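You operate a simulated robot arm through the tools that you are given. There is no shell and no other tool. Be economical: measure what you need, move in short steps, check, and stop when the job is done.

Carry out the task below with a simulated robot arm. There is one attempt and no reset: what you move stays moved.

TASK
Put the weight labelled "3" from the top of the side table on top of the grey tin there and the weight marked "1" on top of the block.
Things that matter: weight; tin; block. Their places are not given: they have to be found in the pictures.

It is judged by the outcome, as a careful person would: the job done as asked, and still so three seconds after it is handed in. It fails if anything else is knocked over, pushed out of place, dropped, spilled or broken.

THE ROBOT
A 7-joint arm with a two-finger parallel gripper, fixed in place. Base frame: the origin is at the foot of the arm, x ahead of it, y to its left, z up; the work surface is at about z = 0. Lengths are in m, angles in degrees, forces in N, time in s.
With the tool pointing down near the work surface it reaches from about 0.24 to 0.62 m from the base axis. Its first joint turns from -66.0 to 66.0 degrees. Payload 2.6 kg.
Tool frame: the origin (TCP) lies between the finger pads and is the grasp point; the fingertips stand 0.03 m ahead of it; z points along the fingers, y is the line along which they close. The gripper opens to 0.094 m. The fingers are 0.028 m wide and 0.01 m thick; the gripper's body (0.05 by 0.096 m) begins 0.055 m behind the TCP.
Orientation is that of the tool frame in the base frame, as [roll, pitch, yaw] about the fixed x, y, z axes, in that order (R = Rz(yaw) Ry(pitch) Rx(roll)). With the fingers straight down and closing along the base's y, the tool's x points along the base's -x, its y along +y and its z along -z.

THE INTERFACE
- The arm moves only by the tool drive_tool. Its argument "moves" is a list of rows, each an object of numbers (a shift or turn left out is 0, a gripper value left out holds the last): "x", "y", "z": the shift along the tool's x, y, z in units of 250 mm (1.0 is 250 mm); "twist": the turn about the tool's z in units of 120 degrees (1.0 is 120 degrees); "fingers": the gripper command, from -1 (fully open) to 1 (shut), values between in proportion. In form: [{"x": .., "y": .., "z": .., "twist": .., "fingers": ..}, ...]. A call has 1 to 12 rows; each row is the pose to reach, as a shift and turn from the pose commanded when the call began, along the tool's axes at that moment. A call with a number of a shift or a turn outside -1 to 1 is refused whole. A row lasts 0.2 s, in which the tool goes at most 0.05 m and 8.6 degrees; a call with a longer step from one row to the next is refused whole, and so is a gripper value outside its range. A pose out of reach is approached as far as the arm can. The call stops where the force on the tool passes 40 N (or 10 N more than at its start, if that is more) or the arm is blocked; 0.2 s more then pass. The fingers move at their own pace (about 0.072 m/s each) and stop on an object; they squeeze with about 30 N. The grip force told is the motor's: it shows also when the fingers shut on nothing. Time passes only in rows, and 0.2 s behind the last, so rows that repeat a pose let the fingers close. It gives the time, the measured TCP pose, the force on the tool (base axes), the opening and the grip force at its end, in the units of the frame above (readings bear some noise).
- Cameras (640 x 400 px; columns grow to the right, rows downward): "scene" is fixed at [0.044, 0.4506, 0.548]; the picture's right is [-0.62, -0.79, 0.00], its down [-0.56, 0.44, -0.70] and it looks along [0.55, -0.43, -0.72] (base axes); focal length 368 px, centre (320, 200). "wrist" rides on the gripper at [-0.037, 0, -0.058] in the tool frame; the picture's right is [0.00, -1.00, 0.00], its down [0.97, 0.00, -0.24] and it looks along [0.24, 0.00, 0.97] (tool axes); focal length 218 px, centre (320, 200).
- grab_frame(camera): a new picture of that camera. No time passes.
- measure_at(camera, pixels): for up to 12 pixels [column, row] of the newest picture of that camera ("zoom" is the newest enlarged one), the place [x, y, z] in the base frame of the surface seen there, good to about 0.002 m. No time passes.
- zoom(camera, box): a new picture of the part [left, top, right, bottom] of that camera's present view, enlarged. No time passes.
- sign_off(): hands the job in; it is judged then, once.

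Work in short steps. Measure before you move; look again where a grasp or a placing could have gone wrong, and mend it. You have 60 turns and 26 pictures in all, the two below and enlarged ones among them. Open the gripper and draw the arm clear of the work before you hand the job in, unless the task says otherwise; then end with one line.

The tools are called after "Request:" by a JSON object that holds its "fn" and its "kwargs". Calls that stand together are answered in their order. drive_tool: Moves the arm, as the interface text tells. Its arguments: {"type":"object","properties":{"moves":{"type":"array","items":{"type":"object","properties":{"x":{"type":"number"},"y":{"type":"number"},"z":{"type":"number"},"twist":{"type":"number"},"fingers":{"type":"number"}}}}},"required":["moves"]} The other tools are called the same way: grab_frame (camera) takes a picture; measure_at (camera, pixels) gives the place of the surface under pixels of a picture; zoom (camera, box) takes an enlarged picture of a part of a camera's view; sign_off () hands the job in.

At the start:

```text
time_s: 0.0
tool_pos: [0.3455, -0.0297, 0.2214]
ee_rot: [179.9, 0.0, 179.9]
contact_force: [0.2, 0.1, -0.2]
opening: 0.0938
grasp_force: 0.0
```

scene: 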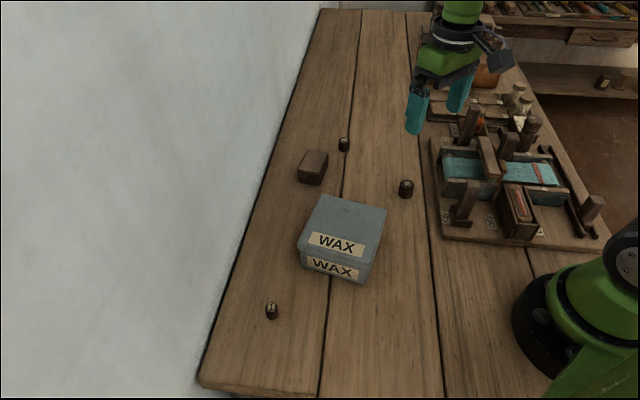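
wrist: 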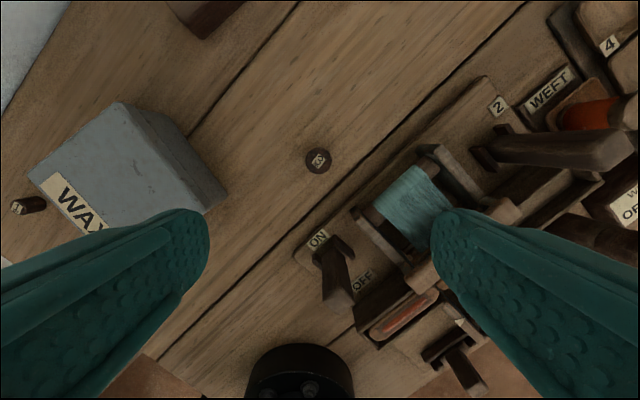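

The three small weights appear at scene pixels (344,144), (406,188) and (272,310). I'll enlarge them to read the labels.

Request:
{"fn": "zoom", "kwargs": {"camera": "scene", "box": [290, 120, 430, 208]}}

Request:
{"fn": "zoom", "kwargs": {"camera": "scene", "box": [240, 285, 304, 325]}}

Request:
{"fn": "measure_at", "kwargs": {"camera": "scene", "pixels": [[344, 139], [406, 182], [272, 304], [326, 196], [386, 209], [367, 259], [300, 244], [315, 152], [304, 165], [328, 158], [318, 170], [340, 360]]}}

```text
4.55 times, centred on (360, 164) of scene
```

zoom: 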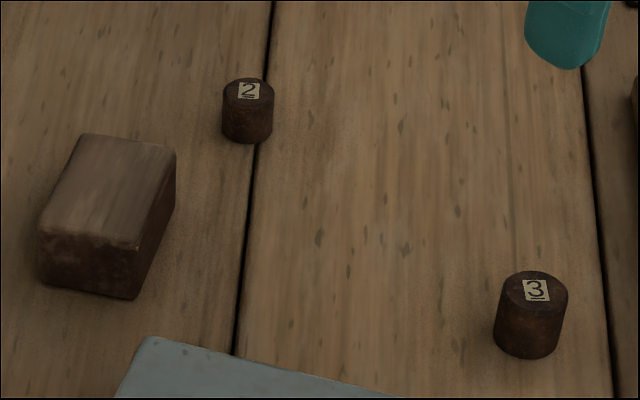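

```text
10.00 times, centred on (272, 305) of scene
```

zoom: 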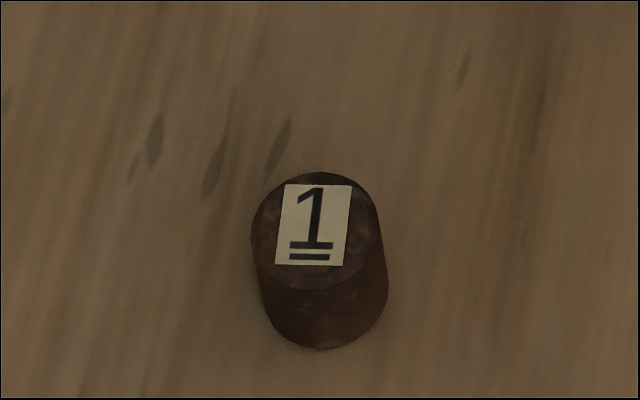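

```text
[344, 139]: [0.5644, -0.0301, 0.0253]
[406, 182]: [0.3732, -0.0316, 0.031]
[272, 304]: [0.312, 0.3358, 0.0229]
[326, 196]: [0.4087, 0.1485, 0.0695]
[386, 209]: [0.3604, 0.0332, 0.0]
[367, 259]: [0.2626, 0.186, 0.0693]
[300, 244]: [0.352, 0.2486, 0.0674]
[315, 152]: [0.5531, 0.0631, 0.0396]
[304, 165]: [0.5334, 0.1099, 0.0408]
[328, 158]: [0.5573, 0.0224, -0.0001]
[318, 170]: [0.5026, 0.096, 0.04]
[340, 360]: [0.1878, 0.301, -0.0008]
```

Labels read: "3" is at about (0.373,-0.031), "1" at (0.312,0.336) and "2" stays put. I'll measure the centres, the tin top, the block top and the loom edge near "3".

Request:
{"fn": "measure_at", "kwargs": {"camera": "scene", "pixels": [[406, 184], [401, 184], [411, 184], [406, 188], [384, 210], [302, 242], [363, 256], [343, 226], [310, 160], [325, 154], [317, 161], [436, 190]]}}

Request:
{"fn": "zoom", "kwargs": {"camera": "scene", "box": [280, 140, 408, 220]}}

Request:
{"fn": "measure_at", "kwargs": {"camera": "wrist", "pixels": [[318, 160], [306, 160], [330, 160], [318, 148], [318, 172], [120, 103], [205, 210], [30, 176], [340, 210], [370, 190]]}}

```text
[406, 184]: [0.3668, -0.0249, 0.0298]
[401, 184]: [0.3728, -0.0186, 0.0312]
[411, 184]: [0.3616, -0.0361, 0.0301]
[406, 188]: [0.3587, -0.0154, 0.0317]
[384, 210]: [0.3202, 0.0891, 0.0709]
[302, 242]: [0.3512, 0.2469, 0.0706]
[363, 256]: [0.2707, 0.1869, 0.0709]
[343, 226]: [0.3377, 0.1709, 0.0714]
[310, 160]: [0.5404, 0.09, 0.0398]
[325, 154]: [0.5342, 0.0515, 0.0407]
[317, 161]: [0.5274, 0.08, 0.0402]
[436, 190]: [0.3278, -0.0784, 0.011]
```

```text
5.00 times, centred on (344, 180) of scene
```

zoom: 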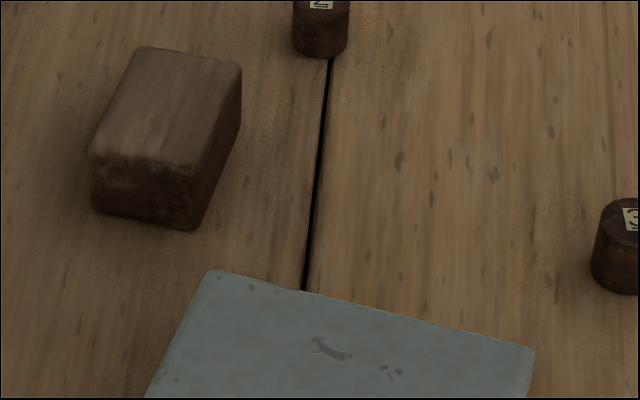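

```text
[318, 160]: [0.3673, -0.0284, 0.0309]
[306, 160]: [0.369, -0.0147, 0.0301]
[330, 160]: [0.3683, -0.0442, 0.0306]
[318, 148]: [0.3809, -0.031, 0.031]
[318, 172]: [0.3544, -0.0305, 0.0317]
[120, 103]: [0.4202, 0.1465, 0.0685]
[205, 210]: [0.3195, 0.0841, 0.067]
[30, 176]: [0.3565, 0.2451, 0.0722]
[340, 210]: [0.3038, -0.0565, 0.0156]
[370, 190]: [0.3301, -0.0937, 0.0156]
```

"3" is centred at (0.368,-0.029) with 14 mm radius and its top at z 0.031. The tin top centre is about (0.338,0.167,0.071). I'll open partway, to about 6 cm, and descend to "3", stopping above the table.

Request:
{"fn": "drive_tool", "kwargs": {"moves": [{"x": -0.09, "y": 0.002, "z": 0.1, "fingers": -0.3}, {"x": -0.09, "y": 0.002, "z": 0.25}, {"x": -0.09, "y": 0.002, "z": 0.4}, {"x": -0.09, "y": 0.002, "z": 0.5}, {"x": -0.09, "y": 0.002, "z": 0.6}, {"x": -0.09, "y": 0.002, "z": 0.68}, {"x": -0.09, "y": 0.002, "z": 0.74}, {"x": -0.09, "y": 0.002, "z": 0.74}]}}

Request:
{"fn": "grab_frame", "kwargs": {"camera": "wrist"}}

```text
time_s: 1.8
tool_pos: [0.3687, -0.0308, 0.0352]
ee_rot: [180.0, -0.1, -180.0]
contact_force: [0.2, 0.6, -0.2]
opening: 0.0608
grasp_force: 0.1
```

```text
20 pictures are left
```

wrist: 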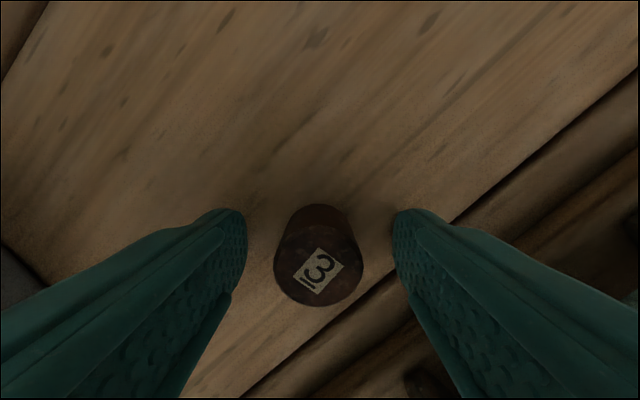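

"3" sits between the fingers. I'll close on it and lift a little.

Request:
{"fn": "drive_tool", "kwargs": {"moves": [{"fingers": 1}, {"fingers": 1}, {"fingers": 1}, {"fingers": 1}, {"z": -0.04}, {"z": -0.12}, {"z": -0.25}, {"z": -0.4}, {"z": -0.4}]}}

Request:
{"fn": "grab_frame", "kwargs": {"camera": "wrist"}}

```text
time_s: 3.8
tool_pos: [0.368, -0.0317, 0.1342]
ee_rot: [-180.0, 0.0, -180.0]
contact_force: [0.5, -0.2, -1.8]
opening: 0.0286
grasp_force: 29.7
```

```text
19 pictures are left
```

wrist: 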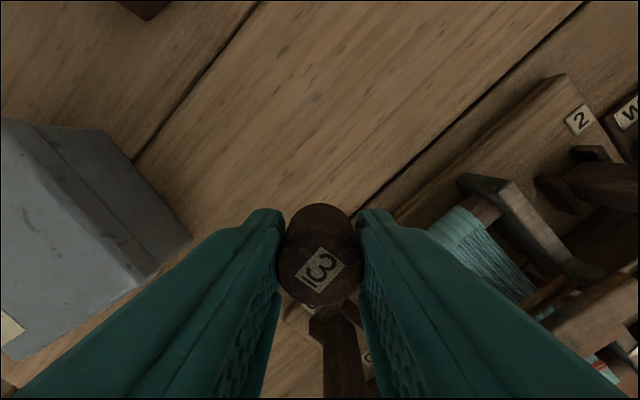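

Held with 30 N at 28.6 mm opening. I'll carry it to above the tin centre.

Request:
{"fn": "drive_tool", "kwargs": {"moves": [{"z": -0.1}, {"x": 0.02, "y": 0.12, "z": -0.12}, {"x": 0.04, "y": 0.27, "z": -0.12}, {"x": 0.06, "y": 0.42, "z": -0.12}, {"x": 0.09, "y": 0.57, "z": -0.12}, {"x": 0.11, "y": 0.7, "z": -0.12}, {"x": 0.12, "y": 0.795, "z": -0.12}, {"x": 0.12, "y": 0.795, "z": -0.12}, {"x": 0.12, "y": 0.795, "z": -0.12}]}}

Request:
{"fn": "grab_frame", "kwargs": {"camera": "scene"}}

```text
time_s: 5.8
tool_pos: [0.3372, 0.1684, 0.1649]
ee_rot: [-180.0, 0.0, -180.0]
contact_force: [-0.9, 0.0, -2.4]
opening: 0.0287
grasp_force: 30.1
```

```text
18 pictures are left
```

scene: 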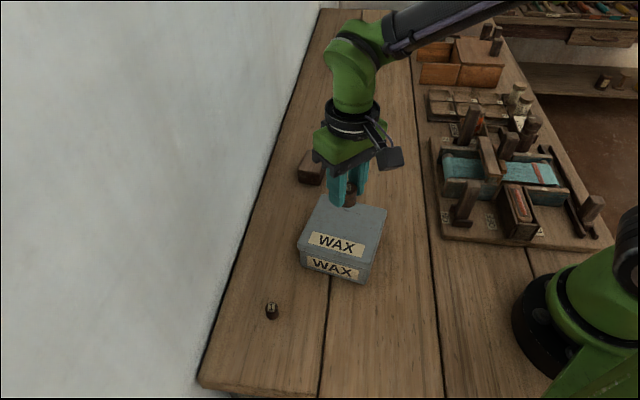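

Over the tin. I'll lower it slowly to just short of contact (target TCP about 0.108).

Request:
{"fn": "drive_tool", "kwargs": {"moves": [{"z": 0.08}, {"z": 0.15}, {"z": 0.19}, {"z": 0.21}, {"z": 0.222}, {"z": 0.228}, {"z": 0.228}]}}

Request:
{"fn": "zoom", "kwargs": {"camera": "scene", "box": [280, 160, 408, 240]}}

```text
time_s: 7.4
tool_pos: [0.3379, 0.1675, 0.1079]
ee_rot: [179.9, 0.0, 179.9]
contact_force: [-0.2, -0.3, -1.0]
opening: 0.0284
grasp_force: 29.6
```

```text
5.00 times, centred on (344, 200) of scene
```

zoom: 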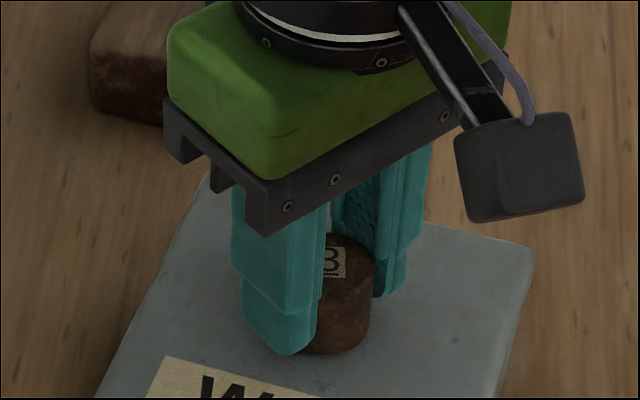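

Almost touching. I'll lower in 0.5 mm steps until the contact force shows.

Request:
{"fn": "drive_tool", "kwargs": {"moves": [{"z": 0.002}, {"z": 0.004}, {"z": 0.006}, {"z": 0.006}]}}

```text
time_s: 8.4
tool_pos: [0.3378, 0.1672, 0.1065]
ee_rot: [180.0, 0.0, -180.0]
contact_force: [-0.7, 0.4, -1.1]
opening: 0.0285
grasp_force: 30.0
```

Request:
{"fn": "drive_tool", "kwargs": {"moves": [{"z": 0.002}, {"z": 0.004}, {"z": 0.006}, {"z": 0.006}]}}

```text
time_s: 9.4
tool_pos: [0.3371, 0.168, 0.1059]
ee_rot: [-180.0, 0.0, -180.0]
contact_force: [-1.2, -1.3, -0.9]
opening: 0.0284
grasp_force: 29.7
```

No clear contact yet, so I'll go slightly lower.

Request:
{"fn": "drive_tool", "kwargs": {"moves": [{"z": 0.003}, {"z": 0.006}, {"z": 0.006}]}}

Request:
{"fn": "zoom", "kwargs": {"camera": "scene", "box": [320, 190, 384, 230]}}

```text
time_s: 10.2
tool_pos: [0.3386, 0.168, 0.1049]
ee_rot: [179.9, 0.2, -179.9]
contact_force: [-7.6, -4.5, 27.6]
opening: 0.0288
grasp_force: 30.3
```

```text
10.00 times, centred on (352, 210) of scene
```

zoom: 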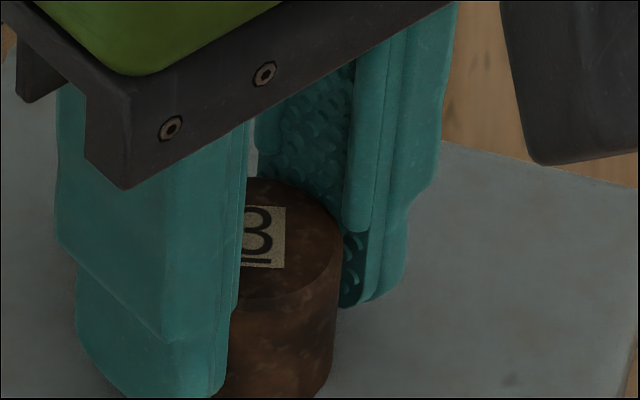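

Contact (27 N). I'll ease up about 0.5 mm, open and lift straight up.

Request:
{"fn": "drive_tool", "kwargs": {"moves": [{"z": -0.002}, {"z": -0.002}, {"z": -0.002, "fingers": 0.2}, {"z": -0.002, "fingers": -0.3}, {"z": -0.002, "fingers": -0.3}, {"z": -0.03}, {"z": -0.1}, {"z": -0.25}, {"z": -0.4}, {"z": -0.4}]}}

Request:
{"fn": "grab_frame", "kwargs": {"camera": "wrist"}}

```text
time_s: 12.4
tool_pos: [0.3384, 0.1682, 0.2034]
ee_rot: [-180.0, 0.0, 180.0]
contact_force: [0.4, 0.0, 0.2]
opening: 0.0607
grasp_force: 0.1
```

```text
15 pictures are left
```

wrist: 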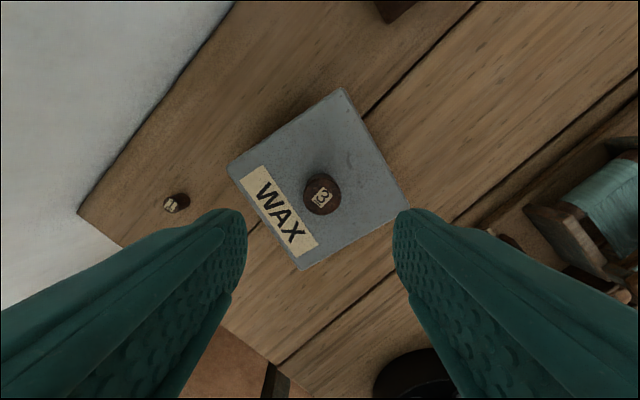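

"3" stands on the tin. Next I'll measure "1" at (172,203) and the wall line near it.

Request:
{"fn": "measure_at", "kwargs": {"camera": "wrist", "pixels": [[172, 204], [168, 206], [77, 212], [130, 140], [160, 98], [120, 100], [60, 170], [228, 165], [300, 270], [110, 235]]}}

Request:
{"fn": "zoom", "kwargs": {"camera": "wrist", "box": [140, 183, 204, 223]}}

```text
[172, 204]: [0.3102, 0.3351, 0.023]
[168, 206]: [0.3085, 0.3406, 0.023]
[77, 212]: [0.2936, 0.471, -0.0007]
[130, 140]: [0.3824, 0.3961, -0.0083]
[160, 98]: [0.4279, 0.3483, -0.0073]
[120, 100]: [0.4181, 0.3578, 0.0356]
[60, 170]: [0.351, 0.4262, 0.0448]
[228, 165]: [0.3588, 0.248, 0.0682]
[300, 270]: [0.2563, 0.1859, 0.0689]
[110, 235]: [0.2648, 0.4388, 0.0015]
```

```text
10.00 times, centred on (172, 203) of wrist
```

zoom: 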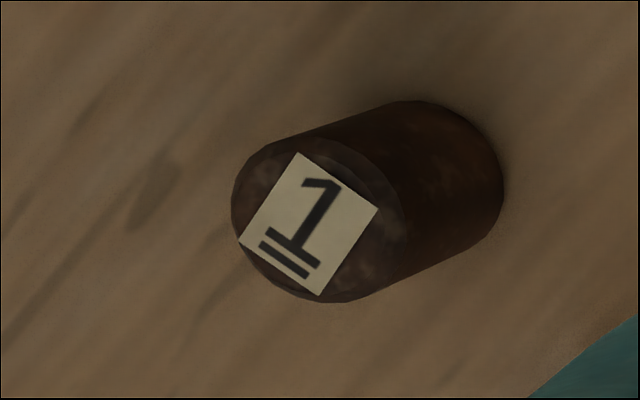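

"1" is centred at (0.310,0.336), and the wall is about 9 cm away diagonally, so there's enough clearance. I'll move above it and descend partway.

Request:
{"fn": "drive_tool", "kwargs": {"moves": [{"x": 0.03, "y": 0.12}, {"x": 0.05, "y": 0.28}, {"x": 0.08, "y": 0.44}, {"x": 0.1, "y": 0.58}, {"x": 0.114, "y": 0.672}, {"x": 0.114, "y": 0.672, "z": 0.12}, {"x": 0.114, "y": 0.672, "z": 0.27}, {"x": 0.114, "y": 0.672, "z": 0.4}, {"x": 0.114, "y": 0.672, "z": 0.45}, {"x": 0.114, "y": 0.672, "z": 0.45}]}}

Request:
{"fn": "grab_frame", "kwargs": {"camera": "wrist"}}

Request:
{"fn": "grab_frame", "kwargs": {"camera": "scene"}}

```text
time_s: 14.6
tool_pos: [0.3111, 0.3353, 0.0906]
ee_rot: [180.0, 0.0, 179.9]
contact_force: [0.5, 0.5, 0.0]
opening: 0.0609
grasp_force: 0.1
```

```text
13 pictures are left
```

wrist: 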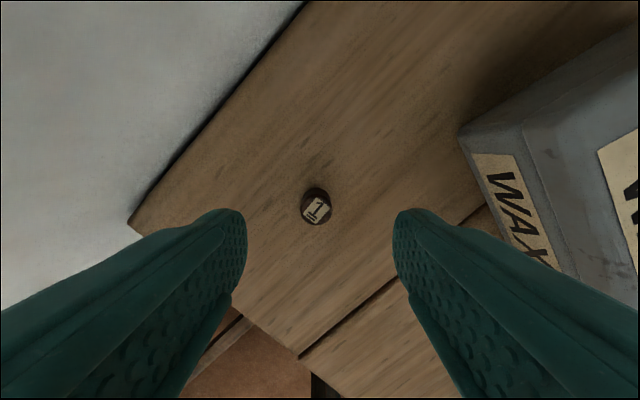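

```text
12 pictures are left
```

scene: 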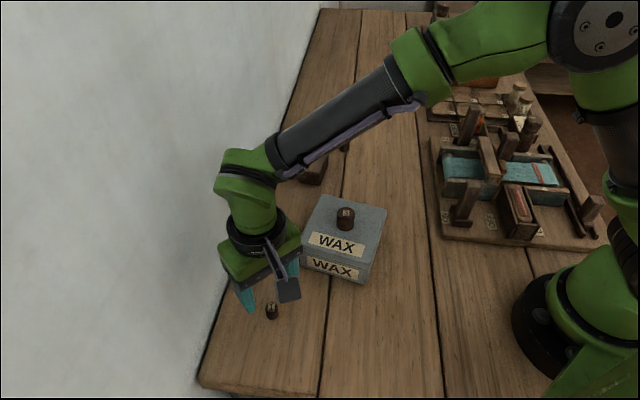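

Aligned, with "1" at wrist (316,206) midway between the fingers. I'll descend to z≈0.034, close and lift.

Request:
{"fn": "drive_tool", "kwargs": {"moves": [{"z": 0.1}, {"z": 0.18}, {"z": 0.226}, {"z": 0.226}, {"z": 0.226, "fingers": 1}, {"z": 0.226, "fingers": 1}, {"z": 0.226, "fingers": 1}, {"z": 0.226, "fingers": 1}]}}

```text
time_s: 16.4
tool_pos: [0.3099, 0.335, 0.0343]
ee_rot: [-180.0, 0.0, -180.0]
contact_force: [-0.6, 0.3, 0.5]
opening: 0.0184
grasp_force: 29.6
```

Gripped at 18.4 mm. I'll lift to about 0.2 m.

Request:
{"fn": "drive_tool", "kwargs": {"moves": [{"z": -0.04}, {"z": -0.14}, {"z": -0.3}, {"z": -0.45}, {"z": -0.6}, {"z": -0.68}, {"z": -0.68}]}}

```text
time_s: 18.0
tool_pos: [0.3079, 0.3359, 0.2045]
ee_rot: [180.0, 0.0, 180.0]
contact_force: [-0.3, -0.5, 0.2]
opening: 0.0183
grasp_force: 29.9
```

Still held. I'll carry it high to just short of the block and look.

Request:
{"fn": "drive_tool", "kwargs": {"moves": [{"x": -0.07, "y": -0.1}, {"x": -0.18, "y": -0.24}, {"x": -0.28, "y": -0.38}, {"x": -0.38, "y": -0.52}, {"x": -0.48, "y": -0.65}, {"x": -0.58, "y": -0.78}, {"x": -0.67, "y": -0.9}, {"x": -0.728, "y": -0.98}, {"x": -0.728, "y": -0.98}, {"x": -0.728, "y": -0.98}]}}

Request:
{"fn": "grab_frame", "kwargs": {"camera": "wrist"}}

```text
time_s: 20.2
tool_pos: [0.4921, 0.0899, 0.205]
ee_rot: [-179.9, 0.0, 179.9]
contact_force: [0.3, 0.2, -1.2]
opening: 0.0182
grasp_force: 29.8
```

```text
11 pictures are left
```

wrist: 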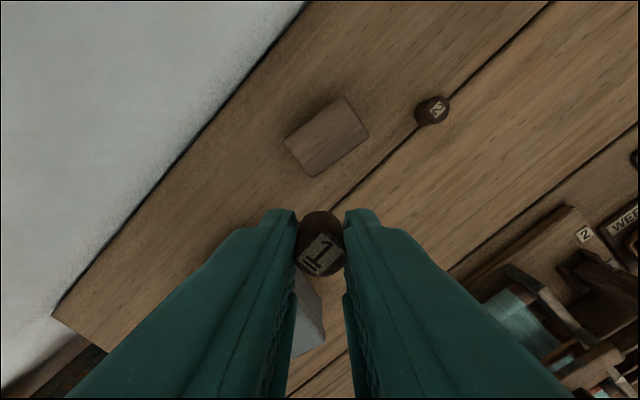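

The block top appears with corners at about (345,97), (368,131), (312,176) and (286,140). I'll measure its centre.

Request:
{"fn": "measure_at", "kwargs": {"camera": "wrist", "pixels": [[327, 136], [345, 101], [364, 130], [313, 171], [290, 141], [430, 104], [418, 118]]}}

```text
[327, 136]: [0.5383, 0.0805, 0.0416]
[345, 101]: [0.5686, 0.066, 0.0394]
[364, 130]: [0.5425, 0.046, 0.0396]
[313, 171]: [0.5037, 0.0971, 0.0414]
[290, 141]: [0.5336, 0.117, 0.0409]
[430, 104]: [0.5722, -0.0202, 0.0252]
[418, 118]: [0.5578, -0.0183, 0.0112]
```

The block centre is about (0.537,0.081), top z 0.0405. I'll move over it and lower to about 3 mm above contact (TCP about 0.078).

Request:
{"fn": "drive_tool", "kwargs": {"moves": [{"x": -0.1, "y": -0.02}, {"x": -0.176, "y": -0.036}, {"x": -0.176, "y": -0.036, "z": 0.1}, {"x": -0.176, "y": -0.036, "z": 0.22}, {"x": -0.176, "y": -0.036, "z": 0.34}, {"x": -0.176, "y": -0.036, "z": 0.43}, {"x": -0.176, "y": -0.036, "z": 0.48}, {"x": -0.176, "y": -0.036, "z": 0.505}, {"x": -0.176, "y": -0.036, "z": 0.505}]}}

Request:
{"fn": "zoom", "kwargs": {"camera": "scene", "box": [272, 130, 352, 180]}}

Request:
{"fn": "grab_frame", "kwargs": {"camera": "wrist"}}

```text
time_s: 22.2
tool_pos: [0.5355, 0.0823, 0.0783]
ee_rot: [-180.0, 0.0, 179.9]
contact_force: [0.5, -0.3, -0.3]
opening: 0.0183
grasp_force: 30.2
```

```text
8.00 times, centred on (312, 155) of scene
```

zoom: 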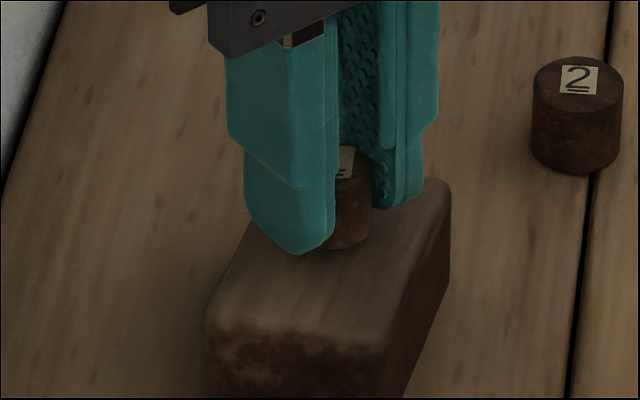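

```text
9 pictures are left
```

wrist: 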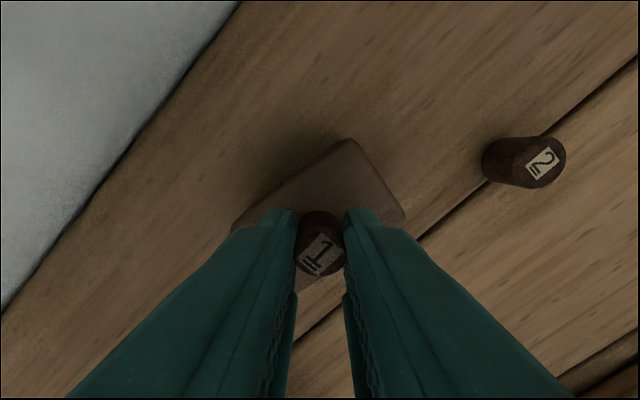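

The position looks central on the block. I'll lower in small steps until contact.

Request:
{"fn": "drive_tool", "kwargs": {"moves": [{"z": 0.004}, {"z": 0.008}, {"z": 0.01}, {"z": 0.01}]}}

```text
time_s: 23.2
tool_pos: [0.5367, 0.0836, 0.0764]
ee_rot: [180.0, 0.0, -180.0]
contact_force: [-0.1, 0.4, -0.9]
opening: 0.0183
grasp_force: 30.2
```

Request:
{"fn": "drive_tool", "kwargs": {"moves": [{"z": 0.002}, {"z": 0.004}, {"z": 0.004}]}}

```text
time_s: 24.0
tool_pos: [0.5362, 0.0821, 0.0765]
ee_rot: [180.0, 0.0, -179.9]
contact_force: [0.1, 0.0, -0.5]
opening: 0.0184
grasp_force: 29.8
```

Request:
{"fn": "drive_tool", "kwargs": {"moves": [{"z": 0.002}, {"z": 0.004}, {"z": 0.004}]}}

```text
time_s: 24.8
tool_pos: [0.5361, 0.081, 0.0746]
ee_rot: [179.9, 0.1, 179.9]
contact_force: [0.3, 0.3, -0.8]
opening: 0.0183
grasp_force: 30.4
```

Request:
{"fn": "drive_tool", "kwargs": {"moves": [{"z": 0.002}, {"z": 0.004}, {"z": 0.004}]}}

```text
time_s: 25.6
tool_pos: [0.5362, 0.0818, 0.0743]
ee_rot: [180.0, 0.1, 180.0]
contact_force: [-2.7, -0.2, 9.5]
opening: 0.0183
grasp_force: 30.1
```

Contact at 9.5 N. I'll release gently and rise.

Request:
{"fn": "drive_tool", "kwargs": {"moves": [{"z": -0.001}, {"z": -0.001, "fingers": 0.4}, {"z": -0.001, "fingers": 0}, {"z": -0.001, "fingers": -0.2}, {"z": -0.001, "fingers": -0.2}, {"z": -0.03}, {"z": -0.1}, {"z": -0.25}, {"z": -0.4}, {"z": -0.55}, {"z": -0.55}]}}

Request:
{"fn": "grab_frame", "kwargs": {"camera": "wrist"}}

```text
time_s: 28.0
tool_pos: [0.5373, 0.0827, 0.2124]
ee_rot: [-180.0, 0.0, -180.0]
contact_force: [0.4, 0.2, 1.0]
opening: 0.0565
grasp_force: 0.0
```

```text
8 pictures are left
```

wrist: 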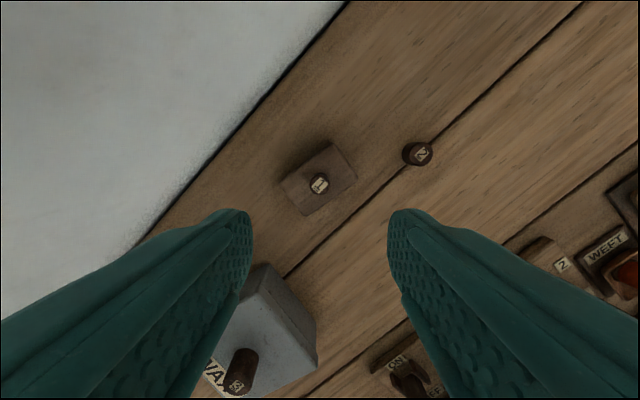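

Both weights are in place. I'll draw the arm away at height, toward the starting pose, and check with the scene camera.

Request:
{"fn": "drive_tool", "kwargs": {"moves": [{"x": 0.1, "y": -0.08, "fingers": -1}, {"x": 0.22, "y": -0.16}, {"x": 0.34, "y": -0.24}, {"x": 0.46, "y": -0.32}, {"x": 0.58, "y": -0.4}, {"x": 0.68, "y": -0.44}, {"x": 0.72, "y": -0.45}, {"x": 0.72, "y": -0.45}]}}

Request:
{"fn": "grab_frame", "kwargs": {"camera": "scene"}}

```text
time_s: 29.8
tool_pos: [0.356, -0.03, 0.211]
ee_rot: [-180.0, -0.1, -180.0]
contact_force: [0.4, 0.8, 0.2]
opening: 0.0939
grasp_force: 0.0
```

```text
7 pictures are left
```

scene: 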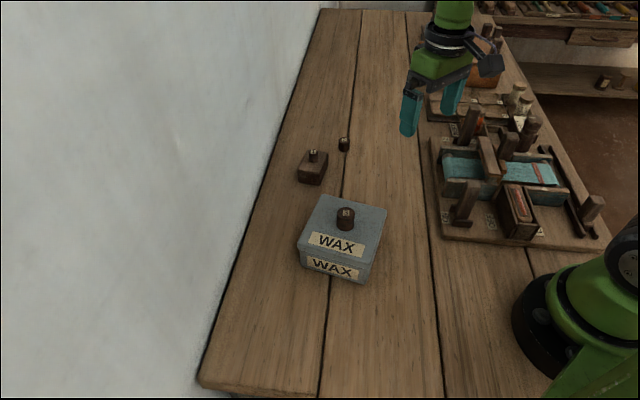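

The scene shows "3" on the tin at (346,218) and "1" on the block at (313,157). Nothing else has moved and the arm is clear, so I'm handing it in.

Request:
{"fn": "sign_off", "kwargs": {}}

```text
The job is handed in.
```

Weight "3" is standing on the grey tin and weight "1" on the block; in the last picture nothing else had moved, and I handed the job in with the gripper open and the arm clear.
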